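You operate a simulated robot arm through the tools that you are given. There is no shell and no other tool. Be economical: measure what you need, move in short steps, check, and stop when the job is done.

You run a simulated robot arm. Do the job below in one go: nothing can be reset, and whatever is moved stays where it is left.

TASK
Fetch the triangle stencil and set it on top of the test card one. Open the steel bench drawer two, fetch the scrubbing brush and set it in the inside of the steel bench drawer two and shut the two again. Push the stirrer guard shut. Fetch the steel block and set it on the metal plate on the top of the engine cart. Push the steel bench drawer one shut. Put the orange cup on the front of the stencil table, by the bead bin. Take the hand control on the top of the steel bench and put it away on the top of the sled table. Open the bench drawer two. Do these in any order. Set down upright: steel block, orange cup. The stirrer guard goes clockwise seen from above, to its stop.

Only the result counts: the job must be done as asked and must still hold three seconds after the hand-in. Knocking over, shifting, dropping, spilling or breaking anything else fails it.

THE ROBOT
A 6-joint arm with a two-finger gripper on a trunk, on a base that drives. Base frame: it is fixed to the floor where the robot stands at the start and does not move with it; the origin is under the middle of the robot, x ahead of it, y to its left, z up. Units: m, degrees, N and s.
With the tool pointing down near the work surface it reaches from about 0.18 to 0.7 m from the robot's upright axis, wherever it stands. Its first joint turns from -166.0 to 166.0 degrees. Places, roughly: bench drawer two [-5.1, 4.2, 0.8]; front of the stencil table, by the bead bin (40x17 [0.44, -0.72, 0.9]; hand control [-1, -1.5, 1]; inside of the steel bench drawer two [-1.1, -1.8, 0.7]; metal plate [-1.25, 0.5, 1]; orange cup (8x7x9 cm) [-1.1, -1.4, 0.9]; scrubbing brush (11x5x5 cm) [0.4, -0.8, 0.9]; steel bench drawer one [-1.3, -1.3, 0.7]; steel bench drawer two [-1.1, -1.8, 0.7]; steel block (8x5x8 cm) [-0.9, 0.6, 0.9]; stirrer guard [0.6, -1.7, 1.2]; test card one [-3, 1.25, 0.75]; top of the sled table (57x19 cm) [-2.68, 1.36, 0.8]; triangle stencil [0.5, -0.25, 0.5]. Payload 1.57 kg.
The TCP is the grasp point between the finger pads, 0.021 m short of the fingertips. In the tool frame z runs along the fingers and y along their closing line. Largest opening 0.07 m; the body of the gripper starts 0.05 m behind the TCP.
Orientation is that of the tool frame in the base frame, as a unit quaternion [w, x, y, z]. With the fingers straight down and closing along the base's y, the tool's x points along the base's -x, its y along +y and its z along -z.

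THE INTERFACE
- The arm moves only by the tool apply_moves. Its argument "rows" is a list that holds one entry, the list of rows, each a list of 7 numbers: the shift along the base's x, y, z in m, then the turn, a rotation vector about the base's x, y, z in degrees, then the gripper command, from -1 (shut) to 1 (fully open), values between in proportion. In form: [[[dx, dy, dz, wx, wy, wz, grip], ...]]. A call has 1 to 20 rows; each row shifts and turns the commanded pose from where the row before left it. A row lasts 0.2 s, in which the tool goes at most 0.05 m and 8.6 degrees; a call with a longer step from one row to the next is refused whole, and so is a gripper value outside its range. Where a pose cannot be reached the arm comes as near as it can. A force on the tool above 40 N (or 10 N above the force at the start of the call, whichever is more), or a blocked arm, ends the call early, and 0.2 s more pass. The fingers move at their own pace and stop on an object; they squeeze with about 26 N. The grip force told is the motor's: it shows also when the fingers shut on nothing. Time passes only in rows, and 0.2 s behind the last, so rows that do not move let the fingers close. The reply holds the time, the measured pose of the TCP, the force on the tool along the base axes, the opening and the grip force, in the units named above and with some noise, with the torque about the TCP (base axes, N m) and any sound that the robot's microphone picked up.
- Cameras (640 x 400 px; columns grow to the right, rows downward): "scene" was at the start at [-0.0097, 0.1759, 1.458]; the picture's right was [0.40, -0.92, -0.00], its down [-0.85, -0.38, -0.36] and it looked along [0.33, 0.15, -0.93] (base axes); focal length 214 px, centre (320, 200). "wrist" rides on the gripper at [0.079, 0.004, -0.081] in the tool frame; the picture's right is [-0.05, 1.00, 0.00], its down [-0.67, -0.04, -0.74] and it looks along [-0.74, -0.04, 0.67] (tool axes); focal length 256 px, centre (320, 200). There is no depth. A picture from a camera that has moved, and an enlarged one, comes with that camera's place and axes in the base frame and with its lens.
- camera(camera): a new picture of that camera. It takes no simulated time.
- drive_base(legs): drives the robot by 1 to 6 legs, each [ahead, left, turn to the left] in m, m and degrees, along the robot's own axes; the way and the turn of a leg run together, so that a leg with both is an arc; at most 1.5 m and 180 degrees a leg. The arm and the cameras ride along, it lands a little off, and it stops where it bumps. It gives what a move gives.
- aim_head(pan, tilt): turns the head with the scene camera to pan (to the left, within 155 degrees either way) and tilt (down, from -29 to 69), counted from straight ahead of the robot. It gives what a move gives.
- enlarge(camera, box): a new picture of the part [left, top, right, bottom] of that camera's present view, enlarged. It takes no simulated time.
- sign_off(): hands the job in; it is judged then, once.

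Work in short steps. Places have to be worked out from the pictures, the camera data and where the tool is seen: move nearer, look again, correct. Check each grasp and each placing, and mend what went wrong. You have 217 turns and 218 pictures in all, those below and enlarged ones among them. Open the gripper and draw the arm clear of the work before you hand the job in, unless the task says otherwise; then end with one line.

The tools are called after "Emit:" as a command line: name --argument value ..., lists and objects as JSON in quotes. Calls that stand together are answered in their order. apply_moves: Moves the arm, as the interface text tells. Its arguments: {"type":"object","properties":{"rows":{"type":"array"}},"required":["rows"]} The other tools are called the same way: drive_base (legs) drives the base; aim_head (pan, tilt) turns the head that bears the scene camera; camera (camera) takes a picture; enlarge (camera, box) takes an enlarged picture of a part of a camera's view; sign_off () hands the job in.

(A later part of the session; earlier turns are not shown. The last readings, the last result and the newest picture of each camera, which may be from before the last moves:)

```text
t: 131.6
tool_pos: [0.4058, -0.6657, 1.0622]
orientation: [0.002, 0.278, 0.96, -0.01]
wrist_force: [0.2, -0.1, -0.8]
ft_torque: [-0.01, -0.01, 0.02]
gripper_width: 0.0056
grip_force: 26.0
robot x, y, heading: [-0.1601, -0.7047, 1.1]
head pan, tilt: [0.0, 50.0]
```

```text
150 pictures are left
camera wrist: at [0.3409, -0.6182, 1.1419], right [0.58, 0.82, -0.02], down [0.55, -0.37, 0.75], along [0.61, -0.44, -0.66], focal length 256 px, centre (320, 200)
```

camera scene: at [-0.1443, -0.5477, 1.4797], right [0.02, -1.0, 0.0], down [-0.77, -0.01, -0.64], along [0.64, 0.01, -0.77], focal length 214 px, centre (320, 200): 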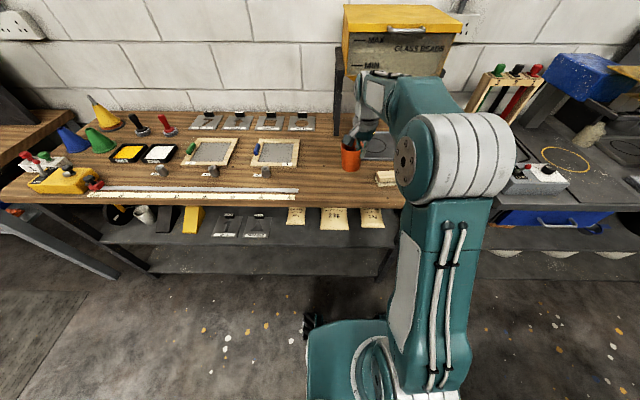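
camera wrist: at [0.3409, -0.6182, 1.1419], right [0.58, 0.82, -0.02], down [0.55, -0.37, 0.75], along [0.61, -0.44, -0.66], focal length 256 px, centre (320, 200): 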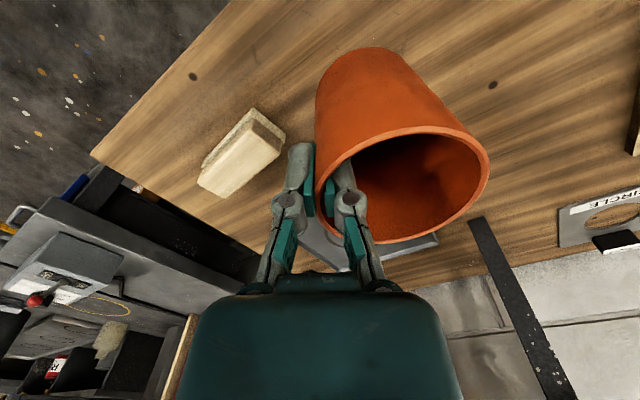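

Clear spot. I lower in small steps watching the force.

Emit:
apply_moves --rows '[[[0, 0, -0.03, 0, 0, 0, -1], [0, 0, -0.02, 0, 0, 0, -1], [0, 0, -0.006, 0, 0, 0, -1], [0, 0, -0.004, 0, 0, 0, -1]]]'

Emit:
camera --camera "scene"

```text
t: 132.6
tool_pos: [0.4048, -0.6671, 1.002]
orientation: [0.002, 0.278, 0.961, -0.01]
wrist_force: [0.1, -0.4, -0.2]
ft_torque: [-0.03, 0.01, -0.03]
gripper_width: 0.006
grip_force: 26.1
robot x, y, heading: [-0.1598, -0.7023, 0.7]
head pan, tilt: [0.0, 50.0]
```

```text
149 pictures are left
camera scene: at [-0.1443, -0.5479, 1.4798], right [0.02, -1.0, 0.0], down [-0.77, -0.01, -0.64], along [0.64, 0.01, -0.77], focal length 214 px, centre (320, 200)
```

scene: 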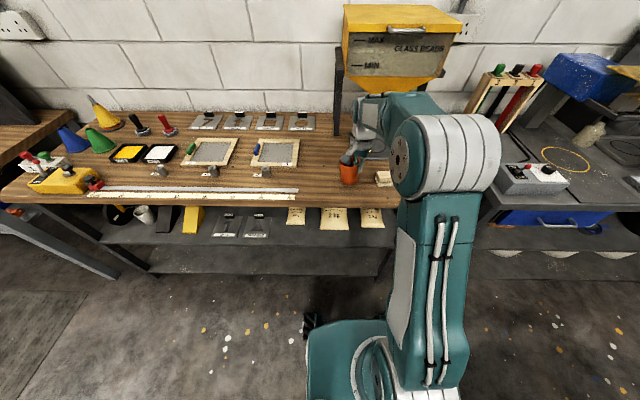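

Not touching yet. I go down further by small steps.

Emit:
apply_moves --rows '[[[0, 0, -0.005, 0, 0, 0, -1], [0, 0, -0.005, 0, 0, 0, -1], [0, 0, -0.004, 0, 0, 0, -1]]]'

Emit:
enlarge --camera "scene" --box '[290, 130, 410, 210]'

```text
t: 133.4
tool_pos: [0.4047, -0.667, 0.9886]
orientation: [0.002, 0.279, 0.96, -0.01]
wrist_force: [-1.0, -0.1, 0.1]
ft_torque: [-0.04, -0.03, 0.02]
gripper_width: 0.006
grip_force: 25.4
robot x, y, heading: [-0.1614, -0.7028, 0.9]
head pan, tilt: [0.0, 50.0]
```

```text
5.00 times, centred on (350, 170) of scene
camera zoom: at [-0.1443, -0.5478, 1.4797], right [0.02, -1.0, 0.0], down [-0.77, -0.01, -0.64], along [0.64, 0.01, -0.77], focal length 1072 px, centre (170, 350)
```

zoom: 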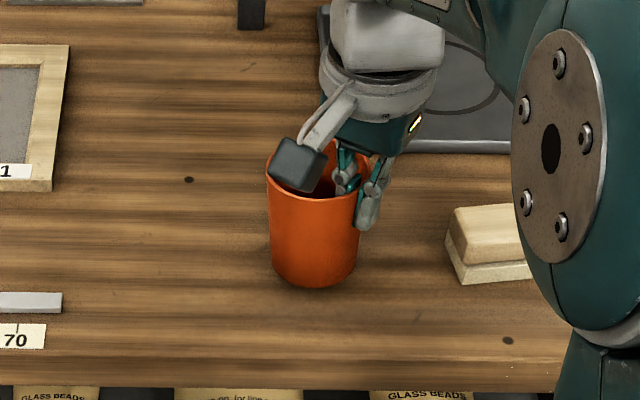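

Emit:
apply_moves --rows '[[[0, 0, -0.004, 0, 0, 0, -1], [0, 0, -0.004, 0, 0, 0, -1], [0, 0, -0.003, 0, 0, 0, -1]]]'

Emit:
apply_moves --rows '[[[0, 0, -0.003, 0, 0, 0, -1], [0, 0, -0.003, 0, 0, 0, -1]]]'

```text
t: 134.2
tool_pos: [0.4034, -0.6674, 0.9786]
orientation: [0.002, 0.279, 0.96, -0.009]
wrist_force: [-2.0, -1.8, 8.7]
ft_torque: [0.2, -0.16, 0.02]
gripper_width: 0.0058
grip_force: 26.1
robot x, y, heading: [-0.1592, -0.7047, 1.3]
head pan, tilt: [0.0, 50.0]
```

```text
t: 134.8
tool_pos: [0.403, -0.6682, 0.9728]
orientation: [0.004, 0.278, 0.961, -0.009]
wrist_force: [-3.1, -6.6, 22.7]
ft_torque: [0.4, -0.54, -0.05]
gripper_width: 0.0061
grip_force: 26.3
robot x, y, heading: [-0.1616, -0.7002, 0.8]
head pan, tilt: [0.0, 50.0]
```

Contact with the table (top ≈0.90). I ease up, open, and rise.

Emit:
apply_moves --rows '[[[0, 0, 0.004, 0, 0, 0, -1], [0, 0, 0.0, 0, 0, 0, 0.6], [0, 0, 0, 0, 0, 0, 0.6], [0, 0, 0.02, 0, 0, 0, 0.6], [0, 0, 0.04, 0, 0, 0, 0.6], [0, 0, 0.04, 0, 0, 0, 0.6], [0, 0, 0.03, 0, 0, 0, 1]]]'

Emit:
camera --camera "wrist"

Emit:
enlarge --camera "scene" --box '[290, 130, 410, 210]'

```text
t: 136.4
tool_pos: [0.4043, -0.6664, 1.1044]
orientation: [0.001, 0.278, 0.961, -0.011]
wrist_force: [-0.5, 0.1, -0.3]
ft_torque: [0.01, 0.05, 0.0]
gripper_width: 0.07
grip_force: 0.1
robot x, y, heading: [-0.1619, -0.6996, 1.1]
head pan, tilt: [0.0, 50.0]
```

```text
147 pictures are left
camera wrist: at [0.3401, -0.6174, 1.184], right [0.58, 0.82, -0.02], down [0.55, -0.37, 0.75], along [0.61, -0.44, -0.66], focal length 256 px, centre (320, 200)
```

wrist: 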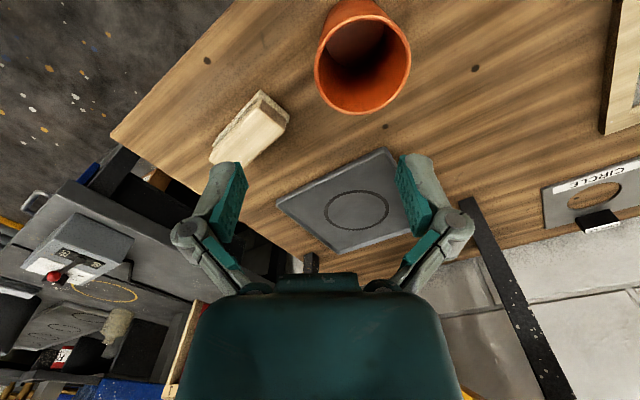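

```text
5.00 times, centred on (350, 170) of scene
camera zoom: at [-0.1444, -0.5479, 1.4798], right [0.02, -1.0, 0.0], down [-0.77, -0.01, -0.64], along [0.64, 0.01, -0.77], focal length 1072 px, centre (170, 350)
```

zoom: 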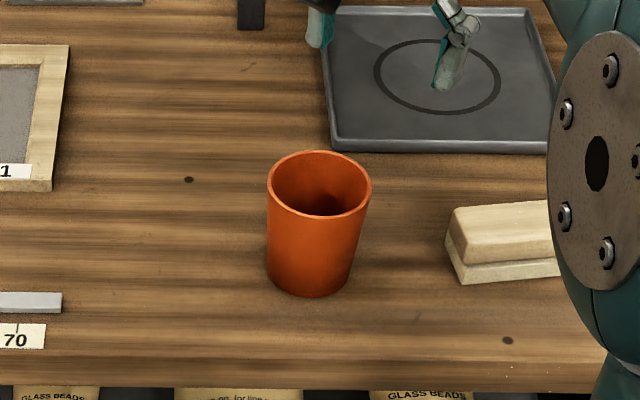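

The cup stands upright at ≈(0.42,−0.64). Next the brush at ≈(0.427,−0.78), long axis along y: I turn the gripper to close along x above it.

Emit:
apply_moves --rows '[[[0.003, -0.016, 0, 0, 0, -8.2, 1], [0.003, -0.016, 0, 0, 0, -8.2, 1], [0.003, -0.016, 0, 0, 0, -8.2, 1], [0.003, -0.016, 0, 0, 0, -8.2, 1], [0.003, -0.016, 0, 0, 0, -8.2, 1], [0.003, -0.016, 0, 0, 0, -8.2, 1], [0.004, -0.017, 0, 0, 0, -8.2, 1]]]'

Emit:
camera --camera "wrist"

```text
t: 138.0
tool_pos: [0.4249, -0.7812, 1.1049]
orientation: [-0.003, 0.706, 0.708, -0.01]
wrist_force: [-1.5, 0.4, 0.5]
ft_torque: [-0.02, 0.0, 0.0]
gripper_width: 0.0699
grip_force: 0.0
robot x, y, heading: [-0.1603, -0.7023, 1.0]
head pan, tilt: [0.0, 50.0]
```

```text
145 pictures are left
camera wrist: at [0.4319, -0.7002, 1.1843], right [1.0, -0.05, -0.02], down [-0.02, -0.66, 0.75], along [-0.05, -0.75, -0.66], focal length 256 px, centre (320, 200)
```

wrist: 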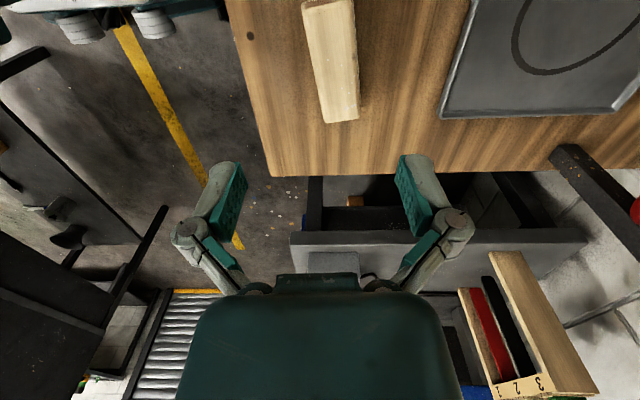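

Brush centre refined: (0.437,−0.796), axis turned ~7°. I align and descend to z 0.932 (top ≈0.95), then check.

Emit:
apply_moves --rows '[[[0.012, -0.015, 0, 0, 0, 6.5, 1], [0, 0, -0.045, 0, 0, 0, 1], [0, 0, -0.045, 0, 0, 0, 1], [0, 0, -0.04, 0, 0, 0, 1]]]'

Emit:
camera --camera "wrist"

```text
t: 139.0
tool_pos: [0.4391, -0.7941, 0.9757]
orientation: [-0.003, 0.663, 0.748, -0.009]
wrist_force: [0.7, 0.4, 0.4]
ft_torque: [-0.02, 0.0, 0.02]
gripper_width: 0.0699
grip_force: 0.1
robot x, y, heading: [-0.1606, -0.7034, 1.0]
head pan, tilt: [0.0, 50.0]
```

```text
144 pictures are left
camera wrist: at [0.4366, -0.7138, 1.0555], right [1.0, 0.07, -0.02], down [0.06, -0.66, 0.75], along [0.04, -0.75, -0.66], focal length 256 px, centre (320, 200)
```

wrist: 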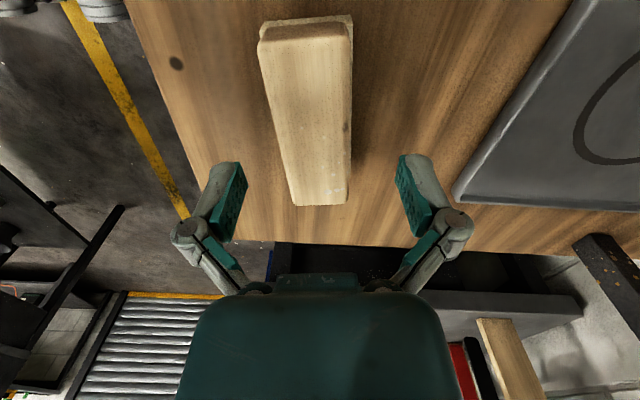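

Well aligned. I descend, close and lift.

Emit:
apply_moves --rows '[[[-0.004, 0, -0.025, 0, 0, 0, 1], [0, 0, -0.02, 0, 0, 0, 1], [0, 0, 0, 0, 0, 0, -1], [0, 0, 0, 0, 0, 0, -1], [0, 0, 0, 0, 0, 0, -1], [0, 0, 0.04, 0, 0, 0, -1], [0, 0, 0.04, 0, 0, 0, -1], [0, 0, 0.04, 0, 0, 0, -1], [0, 0, 0.04, 0, 0, 0, -1], [0, 0, 0.03, 0, 0, 0, -1]]]'

Emit:
camera --camera "wrist"

Emit:
camera --camera "scene"

```text
t: 141.2
tool_pos: [0.4339, -0.7955, 1.1182]
orientation: [-0.004, 0.664, 0.748, -0.01]
wrist_force: [-0.2, -0.2, -0.7]
ft_torque: [0.01, 0.05, -0.02]
gripper_width: 0.0394
grip_force: 26.1
robot x, y, heading: [-0.1576, -0.7028, 0.9]
head pan, tilt: [0.0, 50.0]
```

```text
143 pictures are left
camera wrist: at [0.4308, -0.7154, 1.1981], right [1.0, 0.07, -0.02], down [0.06, -0.66, 0.75], along [0.04, -0.75, -0.66], focal length 256 px, centre (320, 200)
```

wrist: 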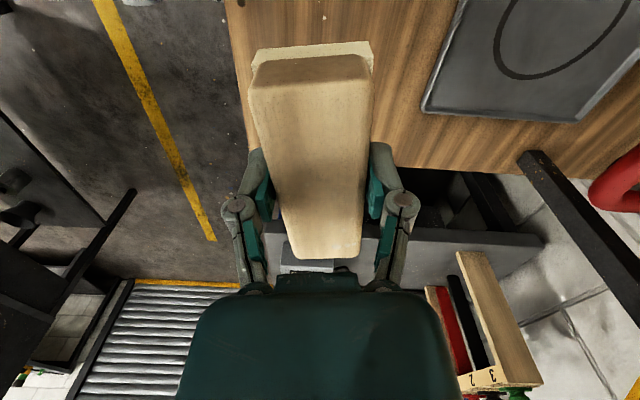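

```text
142 pictures are left
camera scene: at [-0.1441, -0.5485, 1.4798], right [0.02, -1.0, 0.0], down [-0.77, -0.01, -0.64], along [0.64, 0.01, -0.77], focal length 214 px, centre (320, 200)
```

scene: 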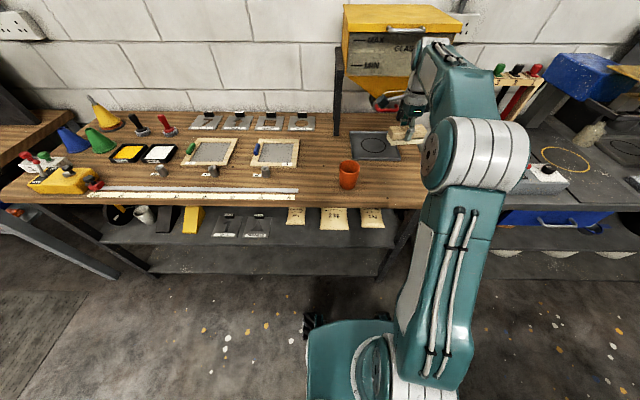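

Brush held. I retract the arm and drive back to the bench's west side.

Emit:
apply_moves --rows '[[[-0.045, 0.005, 0.005, 0, 0, 0, -1], [-0.045, 0.005, 0.005, 0, 0, 0, -1], [-0.045, 0.005, 0.005, 0, 0, 0, -1], [-0.045, 0.005, 0.005, 0, 0, 0, -1], [-0.045, 0.005, 0.005, 0, 0, 0, -1]]]'

Emit:
drive_base --legs '[[-0.2, 0.25, -1], [-1.5, 0, 0], [-0.05, 0, 0], [0, -1.2, 0]]'

Emit:
camera --camera "scene"

Emit:
camera --camera "wrist"

```text
t: 142.4
tool_pos: [0.2075, -0.7712, 1.1483]
orientation: [-0.003, 0.664, 0.748, -0.01]
wrist_force: [-0.4, 0.7, -0.7]
ft_torque: [-0.01, 0.01, -0.01]
gripper_width: 0.0395
grip_force: 25.7
robot x, y, heading: [-0.1611, -0.7029, 1.0]
head pan, tilt: [0.0, 50.0]
```

```text
t: 157.8
tool_pos: [-1.5652, -1.7381, 1.1485]
orientation: [-0.002, 0.673, 0.74, -0.01]
wrist_force: [0.0, 0.0, -1.3]
ft_torque: [-0.02, 0.01, 0.02]
gripper_width: 0.0393
grip_force: 26.5
robot x, y, heading: [-1.9319, -1.6575, -0.5]
head pan, tilt: [0.0, 50.0]
```

```text
141 pictures are left
camera scene: at [-1.9138, -1.5048, 1.4797], right [-0.01, -1.0, 0.0], down [-0.77, 0.01, -0.64], along [0.64, -0.01, -0.77], focal length 214 px, centre (320, 200)
```

scene: 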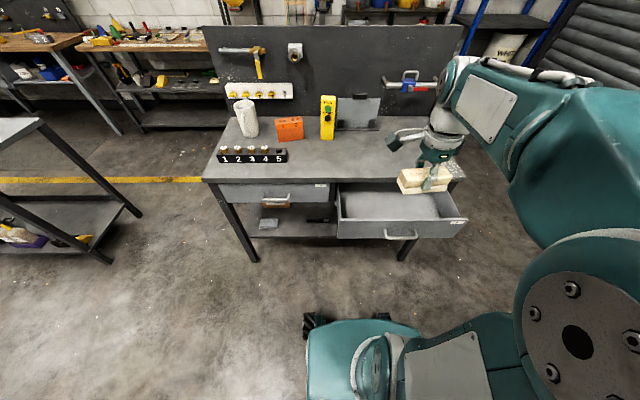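

```text
140 pictures are left
camera wrist: at [-1.5663, -1.6574, 1.227], right [1.0, 0.04, -0.02], down [0.04, -0.66, 0.75], along [0.02, -0.75, -0.66], focal length 256 px, centre (320, 200)
```

wrist: 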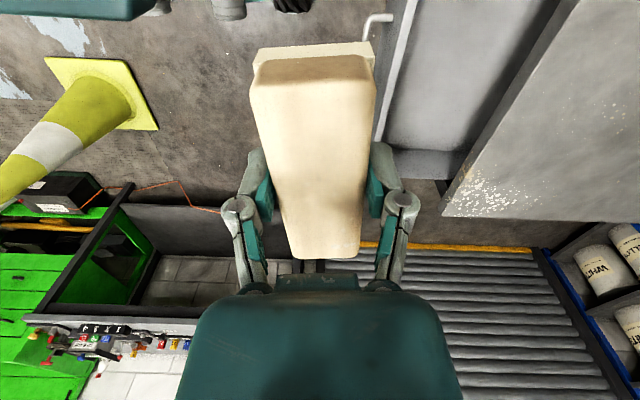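

Drawer opening spans x −1.46…−1.30, y −1.58…−2.05. I move over (−1.38, −1.80) and lower the brush.

Emit:
apply_moves --rows '[[[0.037, -0.013, 0, 0, 0, 0, -1], [0.037, -0.013, 0, 0, 0, 0, -1], [0.037, -0.012, 0, 0, 0, 0, -1], [0.037, -0.012, 0, 0, 0, 0, -1], [0.037, -0.012, 0, 0, 0, 0, -1], [0, 0, -0.045, 0, 0, 0, -1], [0, 0, -0.045, 0, 0, 0, -1], [0, 0, -0.045, 0, 0, 0, -1], [0, 0, -0.045, 0, 0, 0, -1], [0, 0, -0.045, 0, 0, 0, -1]]]'

Emit:
camera --camera "scene"

Emit:
camera --camera "wrist"

```text
t: 160.1
tool_pos: [-1.3796, -1.8017, 0.9226]
orientation: [-0.003, 0.673, 0.74, -0.009]
wrist_force: [0.1, -0.3, -0.8]
ft_torque: [0.03, -0.02, 0.0]
gripper_width: 0.0394
grip_force: 26.0
robot x, y, heading: [-1.9303, -1.6594, -0.6]
head pan, tilt: [0.0, 50.0]
```

```text
139 pictures are left
camera scene: at [-1.9127, -1.5069, 1.4799], right [-0.01, -1.0, 0.0], down [-0.77, 0.01, -0.64], along [0.64, -0.01, -0.77], focal length 214 px, centre (320, 200)
```

scene: 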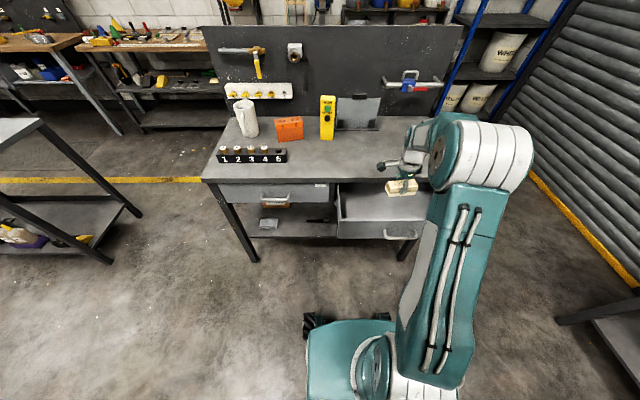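

```text
138 pictures are left
camera wrist: at [-1.3802, -1.7211, 1.0023], right [1.0, 0.04, -0.02], down [0.04, -0.66, 0.75], along [0.02, -0.75, -0.66], focal length 256 px, centre (320, 200)
```

wrist: 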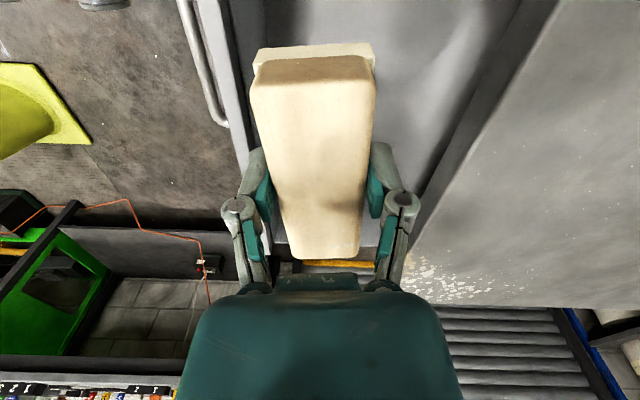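

Free gap between drawer front and bench edge is x −1.43…−1.293; I centre at −1.363 and lower.

Emit:
apply_moves --rows '[[[0.016, 0, 0, 0, 0, 0, -1], [0, 0, -0.04, 0, 0, 0, -1], [0, 0, -0.04, 0, 0, 0, -1], [0, 0, -0.04, 0, 0, 0, -1], [0, 0, -0.03, 0, 0, 0, -1]]]'

Emit:
camera --camera "wrist"

Emit:
enlarge --camera "scene" --box '[320, 120, 480, 220]'

```text
t: 161.2
tool_pos: [-1.3645, -1.8005, 0.7731]
orientation: [-0.003, 0.673, 0.739, -0.009]
wrist_force: [-0.4, -0.3, -1.6]
ft_torque: [0.05, 0.01, 0.0]
gripper_width: 0.0396
grip_force: 25.5
robot x, y, heading: [-1.9306, -1.6603, -0.6]
head pan, tilt: [0.0, 50.0]
```

```text
137 pictures are left
camera wrist: at [-1.3657, -1.7192, 0.8524], right [1.0, 0.04, -0.02], down [0.04, -0.66, 0.75], along [0.02, -0.75, -0.66], focal length 256 px, centre (320, 200)
```

wrist: 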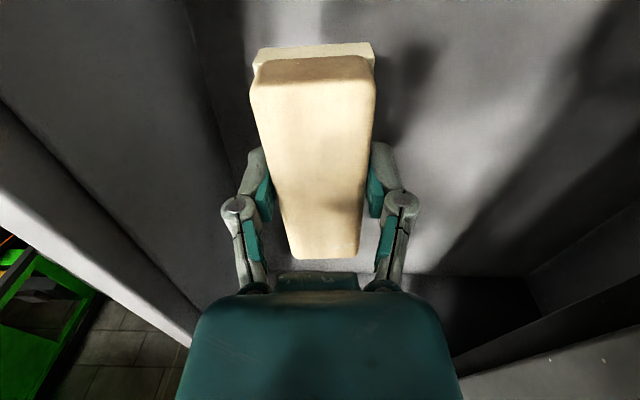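

```text
4.00 times, centred on (400, 170) of scene
camera zoom: at [-1.9124, -1.5069, 1.4799], right [-0.01, -1.0, 0.0], down [-0.77, 0.01, -0.64], along [0.64, -0.01, -0.77], focal length 858 px, centre (0, 320)
```

zoom: 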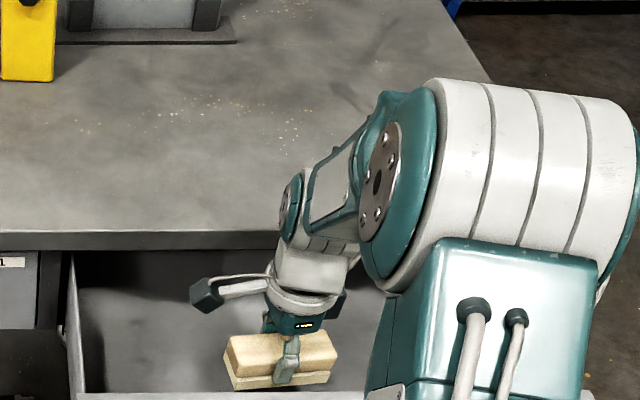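

Emit:
apply_moves --rows '[[[-0.004, 0, -0.015, 0, 0, 0, -1], [0, 0, -0.012, 0, 0, 0, -1], [0, 0, -0.008, 0, 0, 0, -1]]]'

Emit:
apply_moves --rows '[[[0, 0, -0.006, 0, 0, 0, -1], [0, 0, -0.006, 0, 0, 0, -1]]]'

```text
t: 162.1
tool_pos: [-1.3684, -1.8009, 0.7372]
orientation: [-0.002, 0.673, 0.74, -0.009]
wrist_force: [0.1, 0.1, -0.8]
ft_torque: [0.01, 0.01, 0.01]
gripper_width: 0.0394
grip_force: 26.3
robot x, y, heading: [-1.9292, -1.6582, -0.5]
head pan, tilt: [0.0, 50.0]
```

```text
t: 162.7
tool_pos: [-1.3676, -1.8014, 0.7252]
orientation: [-0.002, 0.673, 0.74, -0.01]
wrist_force: [-0.9, 1.0, -0.9]
ft_torque: [0.02, -0.02, -0.01]
gripper_width: 0.0392
grip_force: 25.9
robot x, y, heading: [-1.9294, -1.6587, -0.4]
head pan, tilt: [0.0, 50.0]
```

Emit:
apply_moves --rows '[[[0, 0, -0.005, 0, 0, 0, -1], [0, 0, -0.005, 0, 0, 0, -1]]]'

Emit:
camera --camera "wrist"

```text
t: 163.2
tool_pos: [-1.3628, -1.8003, 0.7224]
orientation: [0.003, 0.673, 0.739, -0.006]
wrist_force: [-2.5, 3.3, 12.5]
ft_torque: [0.22, -0.08, -0.05]
gripper_width: 0.0394
grip_force: 26.3
robot x, y, heading: [-1.9342, -1.6621, -0.7]
head pan, tilt: [0.0, 50.0]
stopped in row 2: the force on the tool passed its limit at 48 N (the readings are from after the stop); the commanded pose is now the measured one
```

```text
135 pictures are left
camera wrist: at [-1.3646, -1.72, 0.8026], right [1.0, 0.04, -0.01], down [0.03, -0.66, 0.75], along [0.03, -0.75, -0.66], focal length 256 px, centre (320, 200)
```

wrist: 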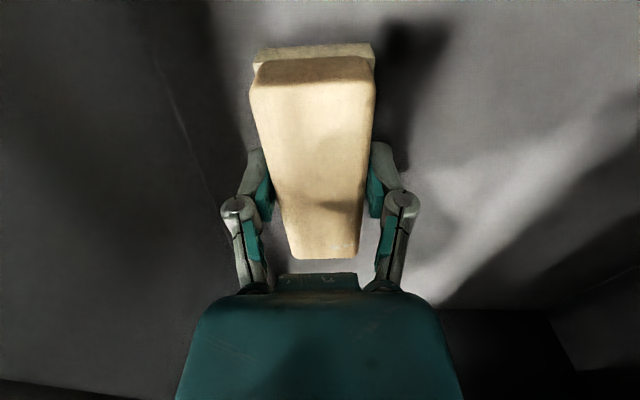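

The brush rests on the drawer floor. I release and rise.

Emit:
apply_moves --rows '[[[0, 0, 0.001, 0, 0, 0, 1], [0, 0, 0, 0, 0, 0, 1], [0, 0, 0.03, 0, 0, 0, 1], [0, 0, 0.045, 0, 0, 0, 1], [0, 0, 0.045, 0, 0, 0, 1], [0, 0, 0.045, 0, 0, 0, 1], [0, 0, 0.045, 0, 0, 0, 1], [-0.045, 0, 0, 0, 0, 0, 1], [-0.045, 0, 0, 0, 0, 0, 1], [-0.045, 0, 0, 0, 0, 0, 1]]]'

Emit:
camera --camera "scene"

```text
t: 165.4
tool_pos: [-1.4998, -1.8033, 0.9343]
orientation: [0.002, 0.673, 0.739, -0.007]
wrist_force: [-1.2, -0.5, 1.0]
ft_torque: [0.01, 0.0, -0.03]
gripper_width: 0.0699
grip_force: 0.2
robot x, y, heading: [-1.9322, -1.6607, -0.5]
head pan, tilt: [0.0, 50.0]
```

```text
134 pictures are left
camera scene: at [-1.9131, -1.5065, 1.4799], right [-0.01, -1.0, 0.0], down [-0.77, 0.01, -0.64], along [0.64, -0.01, -0.77], focal length 214 px, centre (320, 200)
```

scene: 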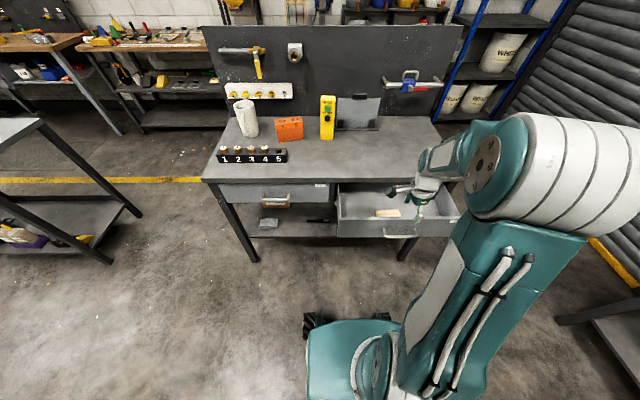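

The brush lies in the drawer. I position the closed gripper in front of the handle and push drawer two shut.

Emit:
apply_moves --rows '[[[-0.04, -0.01, 0, 0, 0, 0, -1], [-0.045, -0.015, 0, 0, 0, 0, -1], [0, 0, -0.045, 0, 0, 0, -1], [0, 0, -0.045, 0, 0, 0, -1], [0, 0, -0.045, 0, 0, 0, -1], [0, 0, -0.045, 0, 0, 0, -1]]]'

Emit:
camera --camera "scene"

```text
t: 166.8
tool_pos: [-1.5825, -1.8239, 0.7528]
orientation: [0.003, 0.673, 0.739, -0.007]
wrist_force: [0.5, 0.3, -0.4]
ft_torque: [0.02, 0.01, 0.01]
gripper_width: 0.0003
grip_force: 26.2
robot x, y, heading: [-1.9304, -1.6607, -0.6]
head pan, tilt: [0.0, 50.0]
```

```text
133 pictures are left
camera scene: at [-1.9129, -1.5074, 1.4799], right [-0.01, -1.0, 0.0], down [-0.77, 0.01, -0.64], along [0.64, -0.01, -0.77], focal length 214 px, centre (320, 200)
```

scene: 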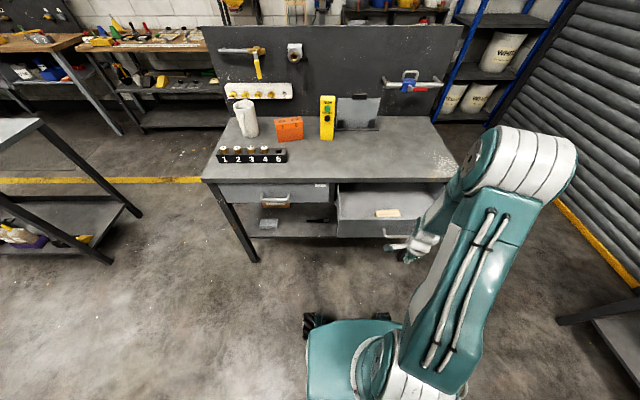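

Emit:
apply_moves --rows '[[[0.03, 0, 0, 0, 0, 0, -1], [0.03, 0, 0, 0, 0, 0, -1], [0.02, 0, 0, 0, 0, 0, -1], [0.02, 0, 0, 0, 0, 0, -1], [0.02, 0, 0, 0, 0, 0, -1], [0.02, 0, 0, 0, 0, 0, -1], [0.02, 0, 0, 0, 0, 0, -1], [0.02, 0, 0, 0, 0, 0, -1], [0.02, 0, 0, 0, 0, 0, -1], [0.02, 0, 0, 0, 0, 0, -1], [0.02, 0, 0, 0, 0, 0, -1], [0.01, 0, 0, 0, 0, 0, -1], [0.01, 0, 0, 0, 0, 0, -1], [0.01, 0, 0, 0, 0, 0, -1], [0.01, 0, 0, 0, 0, 0, -1]]]'

Emit:
camera --camera "scene"

```text
t: 170.0
tool_pos: [-1.3121, -1.8261, 0.7514]
orientation: [-0.008, 0.674, 0.739, -0.011]
wrist_force: [-9.1, 2.9, 3.9]
ft_torque: [-0.02, 0.01, -0.05]
gripper_width: 0.0
grip_force: 26.0
robot x, y, heading: [-1.9321, -1.6591, -0.5]
head pan, tilt: [0.0, 50.0]
stopped in row 15: the force on the tool passed its limit at 50 N (the readings are from after the stop); the commanded pose is now the measured one
```

```text
132 pictures are left
camera scene: at [-1.9129, -1.5061, 1.4798], right [-0.01, -1.0, 0.0], down [-0.77, 0.01, -0.64], along [0.64, -0.01, -0.77], focal length 214 px, centre (320, 200)
```

scene: 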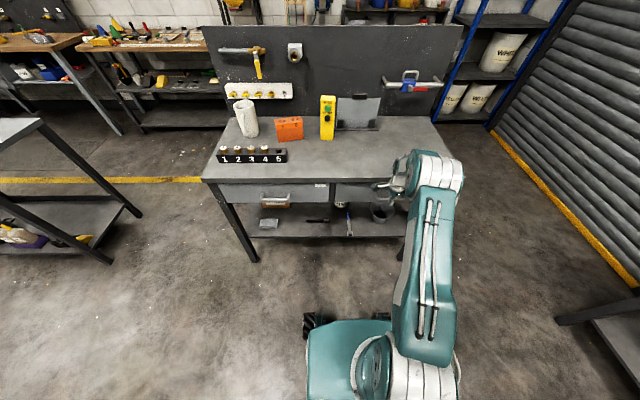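

The push ended on the stop. I back off, raise, and check both drawers and the hand control.

Emit:
apply_moves --rows '[[[-0.04, 0, 0, 0, 0, 0, -1], [-0.045, 0, 0, 0, 0, 0, -1], [-0.045, 0, 0.02, 0, 0, 0, -1], [0, 0, 0.045, 0, 0, 0, 1], [0, 0, 0.045, 0, 0, 0, 1], [0, 0, 0.045, 0, 0, 0, 1], [0, 0, 0.045, 0, 0, 0, 1], [0, 0, 0.045, 0, 0, 0, 1], [0, 0, 0.045, 0, 0, 0, 1]]]'

Emit:
enlarge --camera "scene" --box '[200, 80, 440, 230]'

```text
t: 172.0
tool_pos: [-1.4424, -1.825, 1.0401]
orientation: [-0.006, 0.674, 0.738, -0.011]
wrist_force: [0.6, 0.1, -0.2]
ft_torque: [-0.01, 0.01, -0.01]
gripper_width: 0.07
grip_force: 0.2
robot x, y, heading: [-1.9332, -1.6579, -0.4]
head pan, tilt: [0.0, 50.0]
```

```text
2.67 times, centred on (320, 155) of scene
camera zoom: at [-1.9127, -1.5064, 1.4798], right [-0.01, -1.0, 0.0], down [-0.77, 0.01, -0.64], along [0.64, -0.01, -0.77], focal length 572 px, centre (320, 320)
```

zoom: 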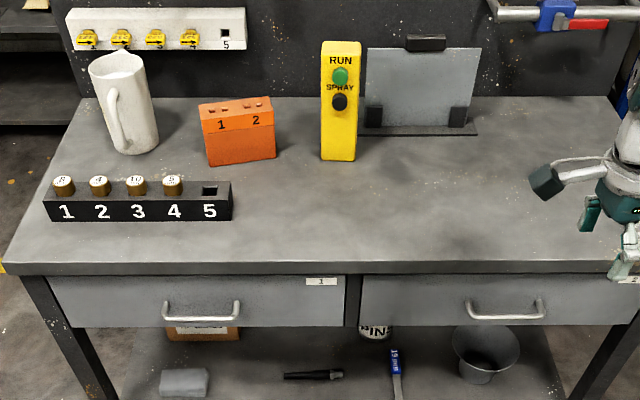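

Both drawers are shut flush. The hand control stands upright at ≈(−1.0,−1.55), 0.21 m tall. I drive nearer to reach it.

Emit:
drive_base --legs '[[0, 0.15, 0.4], [0.29, 0, 0]]'

Emit:
camera --camera "scene"

Emit:
camera --camera "wrist"

```text
t: 175.0
tool_pos: [-1.1477, -1.6715, 1.0418]
orientation: [-0.004, 0.672, 0.741, -0.012]
wrist_force: [0.1, -0.6, 0.3]
ft_torque: [-0.05, -0.03, -0.01]
gripper_width: 0.0703
grip_force: 0.0
robot x, y, heading: [-1.6372, -1.51, -0.4]
head pan, tilt: [0.0, 50.0]
```

```text
130 pictures are left
camera scene: at [-1.6193, -1.3551, 1.4797], right [0.0, -1.0, 0.0], down [-0.77, 0.0, -0.64], along [0.64, 0.0, -0.77], focal length 214 px, centre (320, 200)
```

scene: 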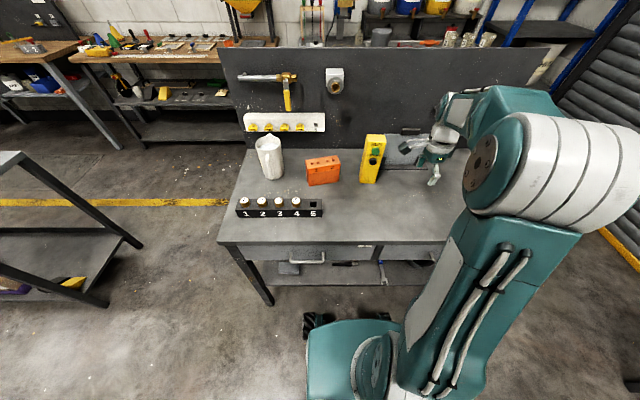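

```text
129 pictures are left
camera wrist: at [-1.1487, -1.5912, 1.121], right [1.0, 0.04, -0.02], down [0.04, -0.66, 0.75], along [0.02, -0.75, -0.66], focal length 256 px, centre (320, 200)
```

wrist: 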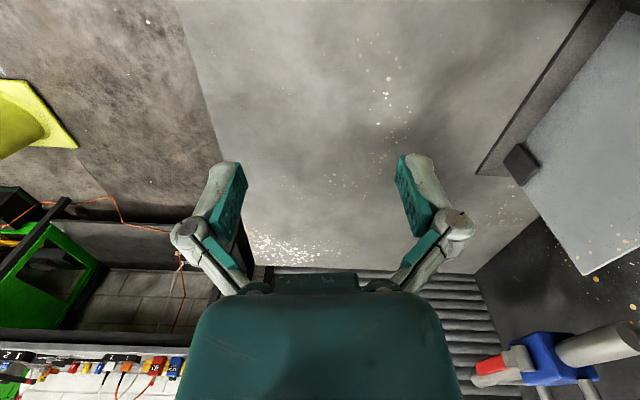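

I raise the tool and shift so that the wrist camera sees the control.

Emit:
apply_moves --rows '[[[0, 0, 0.045, 0, 0, 0, 1], [0, 0, 0.045, 0, 0, 0, 1], [0, 0, 0.045, 0, 0, 0, 1], [0, 0, 0.035, 0, 0, 0, 1], [0, 0.04, 0, 0, 0, 0, 1], [0, 0.04, 0, 0, 0, 0, 1], [0, 0.04, 0, 0, 0, 0, 1], [0.02, 0.04, 0, 0, 0, 0, 1], [0.03, 0.03, 0, 0, 0, 0, 1], [0.03, 0.03, 0, 0, 0, 0, 1]]]'

Emit:
camera --camera "wrist"

Emit:
camera --camera "scene"

```text
t: 177.2
tool_pos: [-1.0677, -1.4503, 1.2112]
orientation: [-0.004, 0.673, 0.74, -0.01]
wrist_force: [-0.1, -0.3, 0.1]
ft_torque: [-0.01, 0.01, 0.0]
gripper_width: 0.0702
grip_force: 0.0
robot x, y, heading: [-1.6415, -1.5096, -0.3]
head pan, tilt: [0.0, 50.0]
```

```text
128 pictures are left
camera wrist: at [-1.0689, -1.3687, 1.2913], right [1.0, 0.04, -0.02], down [0.04, -0.66, 0.75], along [0.02, -0.75, -0.66], focal length 256 px, centre (320, 200)
```

wrist: 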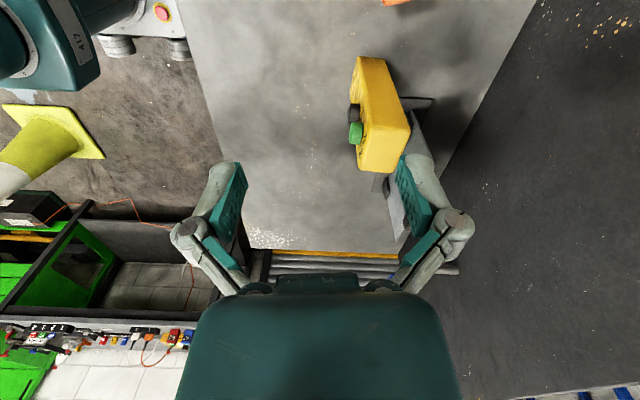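

```text
127 pictures are left
camera scene: at [-1.6187, -1.3542, 1.4796], right [-0.01, -1.0, 0.0], down [-0.77, 0.0, -0.64], along [0.64, 0.0, -0.77], focal length 214 px, centre (320, 200)
```

scene: 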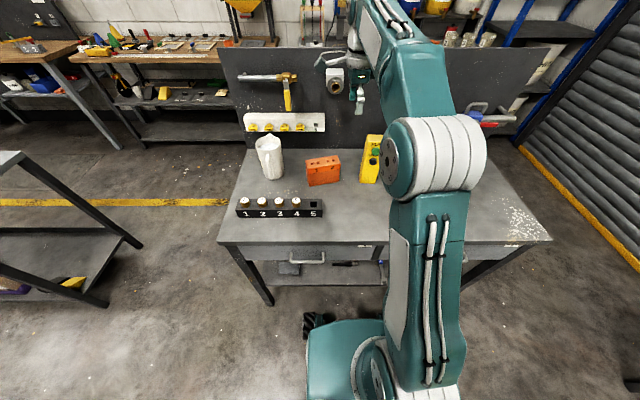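

Control top centre ≈ (−0.993, −1.543), 5 cm thick in x. I move over it and down to z≈1.10 for a check.

Emit:
apply_moves --rows '[[[0.02, -0.03, 0, 0, 0, 0, 1], [0.02, -0.03, 0, 0, 0, 0, 1], [0.018, -0.018, 0, 0, 0, 0, 1], [0.017, -0.015, -0.02, 0, 0, 0, 1], [0, 0, -0.04, 0, 0, 0, 1], [0, 0, -0.04, 0, 0, 0, 1]]]'

Emit:
camera --camera "wrist"

Emit:
enlarge --camera "scene" --box '[300, 60, 460, 200]'

```text
t: 178.6
tool_pos: [-1.0012, -1.5476, 1.1084]
orientation: [-0.005, 0.672, 0.741, -0.01]
wrist_force: [-1.1, 0.7, 0.2]
ft_torque: [0.01, -0.02, 0.0]
gripper_width: 0.0703
grip_force: 0.1
out of reach, approached as far as the arm can: row 3, 4
robot x, y, heading: [-1.6369, -1.5084, -0.3]
head pan, tilt: [0.0, 50.0]
```

```text
126 pictures are left
camera wrist: at [-1.0014, -1.4661, 1.1866], right [1.0, 0.04, -0.02], down [0.04, -0.66, 0.75], along [0.02, -0.75, -0.66], focal length 256 px, centre (320, 200)
```

wrist: 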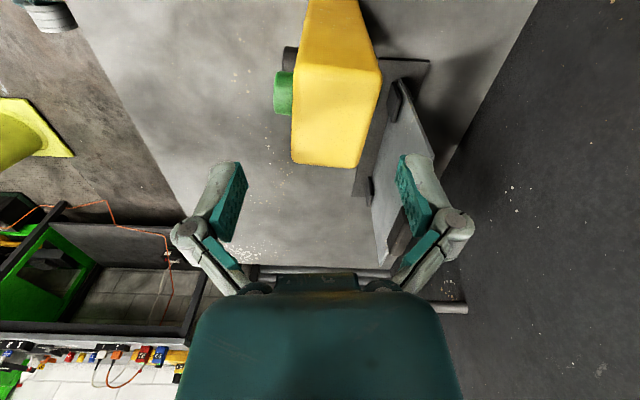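

```text
2.86 times, centred on (380, 130) of scene
camera zoom: at [-1.6186, -1.3557, 1.4798], right [0.0, -1.0, 0.0], down [-0.77, 0.0, -0.64], along [0.64, 0.0, -0.77], focal length 613 px, centre (149, 400)
```

zoom: 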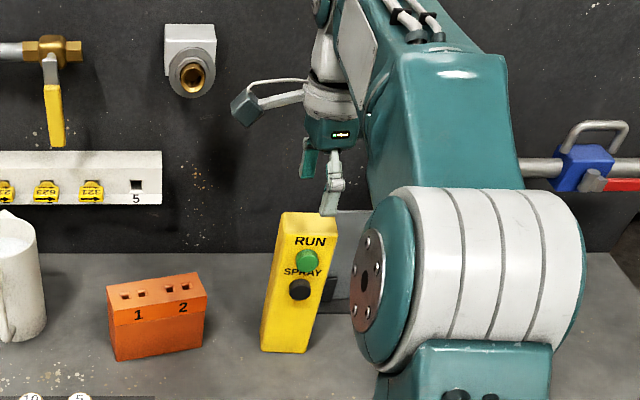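

Top face is at z 1.056, centre (−0.994,−1.548), 4.2 cm thick. I descend to z 1.042 and grip.

Emit:
apply_moves --rows '[[[0.007, 0, -0.02, 0, 0, 0, 1], [0, 0, -0.03, 0, 0, 0, 1], [0, 0, -0.016, 0, 0, 0, 1], [0, 0, 0, 0, 0, 0, -1], [0, 0, 0, 0, 0, 0, -1], [0, 0, 0, 0, 0, 0, -1]]]'

Emit:
camera --camera "wrist"

```text
t: 180.0
tool_pos: [-0.9923, -1.5462, 1.0431]
orientation: [-0.003, 0.672, 0.74, -0.009]
wrist_force: [-6.0, -4.8, 26.2]
ft_torque: [-0.04, 0.28, 0.02]
gripper_width: 0.0625
grip_force: 26.1
robot x, y, heading: [-1.6401, -1.5085, -0.2]
head pan, tilt: [0.0, 50.0]
heard: click
```

```text
124 pictures are left
camera wrist: at [-0.9938, -1.4654, 1.1233], right [1.0, 0.04, -0.02], down [0.04, -0.66, 0.75], along [0.02, -0.75, -0.66], focal length 256 px, centre (320, 200)
```

wrist: 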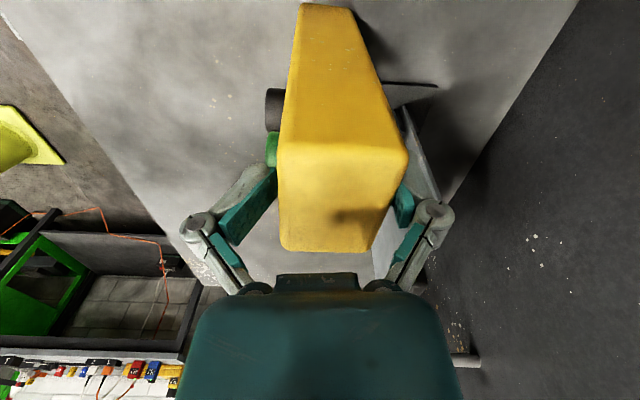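

I heard a click — a finger pressed the green button. I release and regrip higher, above the buttons.

Emit:
apply_moves --rows '[[[0, 0, 0, 0, 0, 0, 1], [0, 0, 0, 0, 0, 0, 1], [0, 0, 0.014, 0, 0, 0, 1], [0, 0, 0, 0, 0, 0, 1]]]'

Emit:
camera --camera "wrist"

Emit:
enlarge --camera "scene" --box '[340, 80, 420, 190]'

```text
t: 181.0
tool_pos: [-0.9919, -1.5448, 1.0556]
orientation: [-0.005, 0.672, 0.741, -0.011]
wrist_force: [0.8, -0.1, -0.2]
ft_torque: [0.04, 0.02, 0.04]
gripper_width: 0.0703
grip_force: 0.0
robot x, y, heading: [-1.6396, -1.5111, -0.5]
head pan, tilt: [0.0, 50.0]
```

```text
123 pictures are left
camera wrist: at [-0.9924, -1.4647, 1.1357], right [1.0, 0.04, -0.02], down [0.04, -0.66, 0.75], along [0.02, -0.75, -0.66], focal length 256 px, centre (320, 200)
```

wrist: 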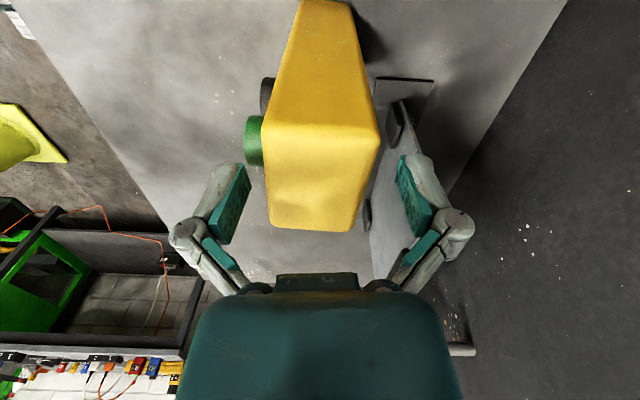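

```text
3.64 times, centred on (380, 135) of scene
camera zoom: at [-1.6184, -1.3558, 1.4798], right [0.0, -1.0, 0.0], down [-0.77, 0.0, -0.64], along [0.64, 0.0, -0.77], focal length 780 px, centre (102, 436)
```

zoom: 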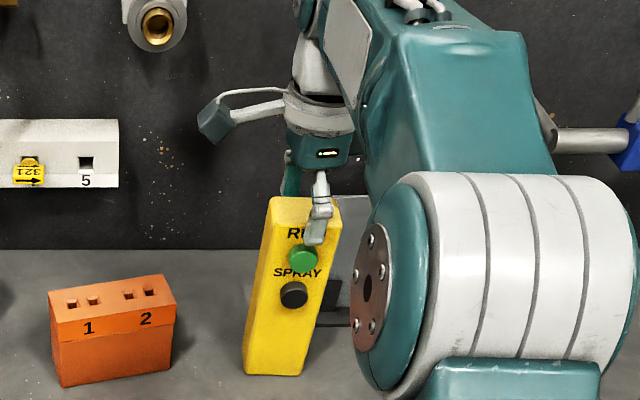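

The tips are now about 1 cm above the button. I close here and lift slightly.

Emit:
apply_moves --rows '[[[-0.002, -0.003, 0.001, 0, 0, 0, 1], [0, 0, 0, 0, 0, 0, -1], [0, 0, 0, 0, 0, 0, -1], [0, 0, 0, 0, 0, 0, -1]]]'

Emit:
camera --camera "wrist"

```text
t: 182.0
tool_pos: [-0.994, -1.5482, 1.0593]
orientation: [-0.003, 0.672, 0.74, -0.011]
wrist_force: [2.0, 0.5, 16.2]
ft_torque: [0.02, -0.15, -0.25]
gripper_width: 0.0471
grip_force: 26.2
robot x, y, heading: [-1.6387, -1.5122, -0.2]
head pan, tilt: [0.0, 50.0]
```

```text
121 pictures are left
camera wrist: at [-0.9952, -1.4678, 1.1389], right [1.0, 0.04, -0.02], down [0.04, -0.66, 0.75], along [0.02, -0.75, -0.66], focal length 256 px, centre (320, 200)
```

wrist: 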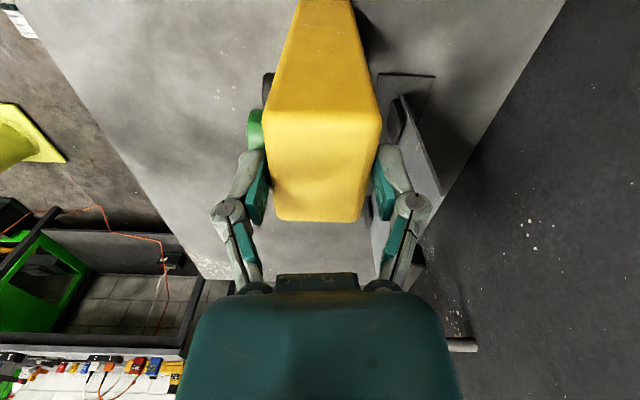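

Gripped firmly, no click. I lift 4 cm and draw it back toward the robot.

Emit:
apply_moves --rows '[[[0, 0, 0.02, 0, 0, 0, -1], [0, 0, 0.025, 0, 0, 0, -1], [-0.03, 0, 0.01, 0, 0, 0, -1], [-0.04, 0, 0.015, 0, 0, 0, -1], [-0.04, 0, 0.015, 0, 0, 0, -1], [-0.04, 0, 0.015, 0, 0, 0, -1], [-0.04, 0, 0.015, 0, 0, 0, -1], [-0.04, 0, 0.015, 0, 0, 0, -1], [-0.04, 0, 0.015, 0, 0, 0, -1], [-0.04, 0, 0, 0, 0, 0, -1]]]'

Emit:
camera --camera "scene"

Emit:
camera --camera "wrist"

```text
t: 184.2
tool_pos: [-1.3037, -1.5474, 1.2028]
orientation: [-0.005, 0.673, 0.74, -0.011]
wrist_force: [0.2, 0.8, -3.4]
ft_torque: [0.01, 0.0, -0.01]
gripper_width: 0.0468
grip_force: 26.3
robot x, y, heading: [-1.6394, -1.5113, -0.3]
head pan, tilt: [0.0, 50.0]
```

```text
120 pictures are left
camera scene: at [-1.6203, -1.3557, 1.4798], right [0.0, -1.0, 0.0], down [-0.77, 0.0, -0.64], along [0.64, 0.0, -0.77], focal length 214 px, centre (320, 200)
```

scene: 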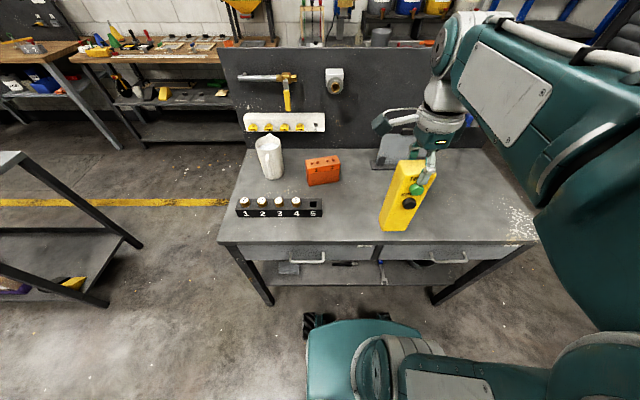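

```text
119 pictures are left
camera wrist: at [-1.305, -1.4656, 1.282], right [1.0, 0.04, -0.02], down [0.04, -0.66, 0.75], along [0.02, -0.75, -0.66], focal length 256 px, centre (320, 200)
```

wrist: 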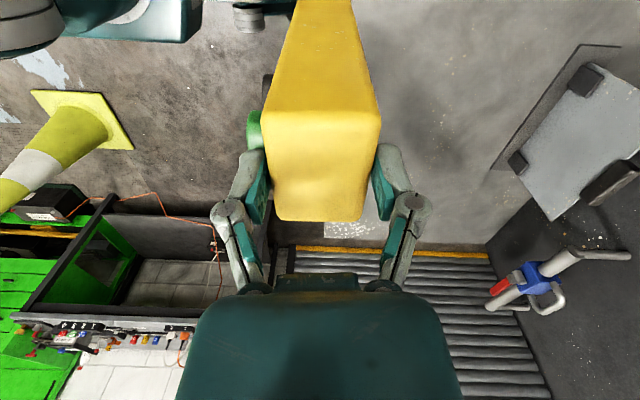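

Hand control held. I back out to the lane at about (−1.95, −0.45) and look around the way to the sled table.

Emit:
drive_base --legs '[[-0.31, 0, 0.3], [0, 1.05, 0]]'

Emit:
aim_head --pan 110 --tilt 35

Emit:
camera --camera "scene"

Emit:
aim_head --pan 150 --tilt 40

Emit:
camera --camera "scene"

```text
t: 191.4
tool_pos: [-1.6059, -0.4808, 1.2031]
orientation: [-0.004, 0.675, 0.738, -0.01]
wrist_force: [0.5, -1.1, -3.3]
ft_torque: [-0.01, -0.03, 0.02]
gripper_width: 0.0466
grip_force: 26.4
robot x, y, heading: [-1.9435, -0.4427, -0.7]
head pan, tilt: [0.0, 50.0]
```

```text
t: 193.3
tool_pos: [-1.6058, -0.4785, 1.2033]
orientation: [-0.005, 0.674, 0.739, -0.01]
wrist_force: [-0.2, 0.7, -3.5]
ft_torque: [0.0, -0.01, -0.02]
gripper_width: 0.0463
grip_force: 26.1
robot x, y, heading: [-1.9384, -0.4423, -0.7]
head pan, tilt: [110.0, 35.0]
```

```text
118 pictures are left
camera scene: at [-2.0281, -0.2026, 1.5015], right [0.94, 0.33, 0.0], down [0.19, -0.54, -0.82], along [-0.27, 0.77, -0.57], focal length 214 px, centre (320, 200)
```

scene: 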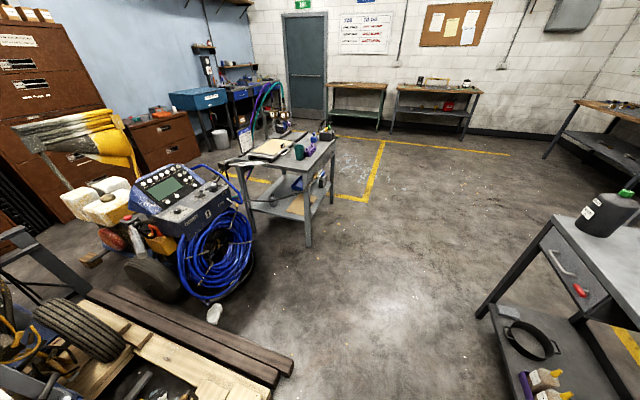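

```text
t: 194.3
tool_pos: [-1.6059, -0.4781, 1.202]
orientation: [-0.005, 0.674, 0.738, -0.011]
wrist_force: [0.6, -0.7, -3.5]
ft_torque: [-0.01, 0.0, -0.02]
gripper_width: 0.0465
grip_force: 25.5
robot x, y, heading: [-1.9407, -0.4417, -0.5]
head pan, tilt: [150.0, 40.0]
```

```text
117 pictures are left
camera scene: at [-2.0721, -0.2423, 1.494], right [0.51, 0.86, 0.0], down [0.55, -0.33, -0.77], along [-0.66, 0.39, -0.64], focal length 214 px, centre (320, 200)
```

scene: 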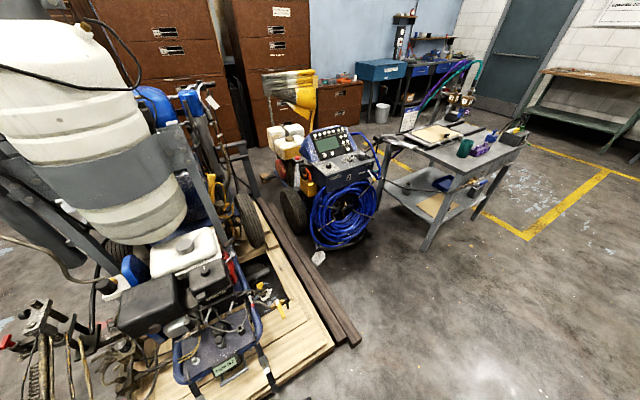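

The way along x≈−1.9 is free (timber ends at x≈−2.3). I drive to about (−1.88, 1.15), turn round to face the sled table.

Emit:
drive_base --legs '[[0.05, 0, 0.5], [0, 1.5, 0], [0, 0.1, 0], [0, 0, 180]]'

Emit:
aim_head --pan 0 --tilt 40

Emit:
camera --camera "scene"

```text
t: 210.3
tool_pos: [-2.206, 1.1949, 1.2019]
orientation: [-0.01, 0.727, -0.687, 0.005]
wrist_force: [-0.7, -0.3, -3.3]
ft_torque: [-0.01, 0.0, 0.0]
gripper_width: 0.0456
grip_force: 26.2
robot x, y, heading: [-1.8706, 1.1437, 177.7]
head pan, tilt: [150.0, 40.0]
```

```text
t: 212.6
tool_pos: [-2.2059, 1.1933, 1.2021]
orientation: [-0.011, 0.727, -0.686, 0.004]
wrist_force: [0.3, 0.2, -3.4]
ft_torque: [0.0, 0.0, -0.03]
gripper_width: 0.0457
grip_force: 26.0
robot x, y, heading: [-1.8735, 1.1447, 177.5]
head pan, tilt: [0.0, 40.0]
```

```text
116 pictures are left
camera scene: at [-1.9069, 0.9919, 1.494], right [0.04, 1.0, 0.0], down [0.64, -0.03, -0.77], along [-0.76, 0.03, -0.64], focal length 214 px, centre (320, 200)
```

scene: 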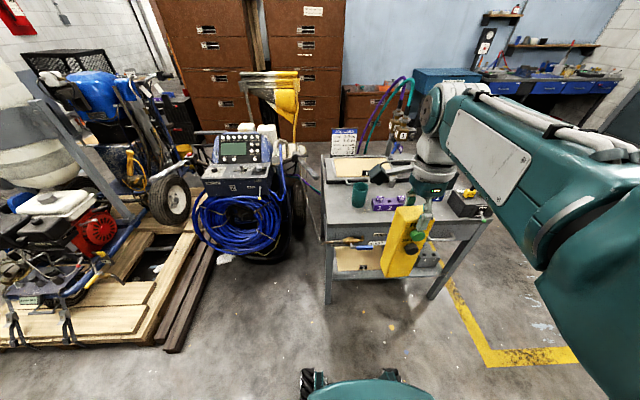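

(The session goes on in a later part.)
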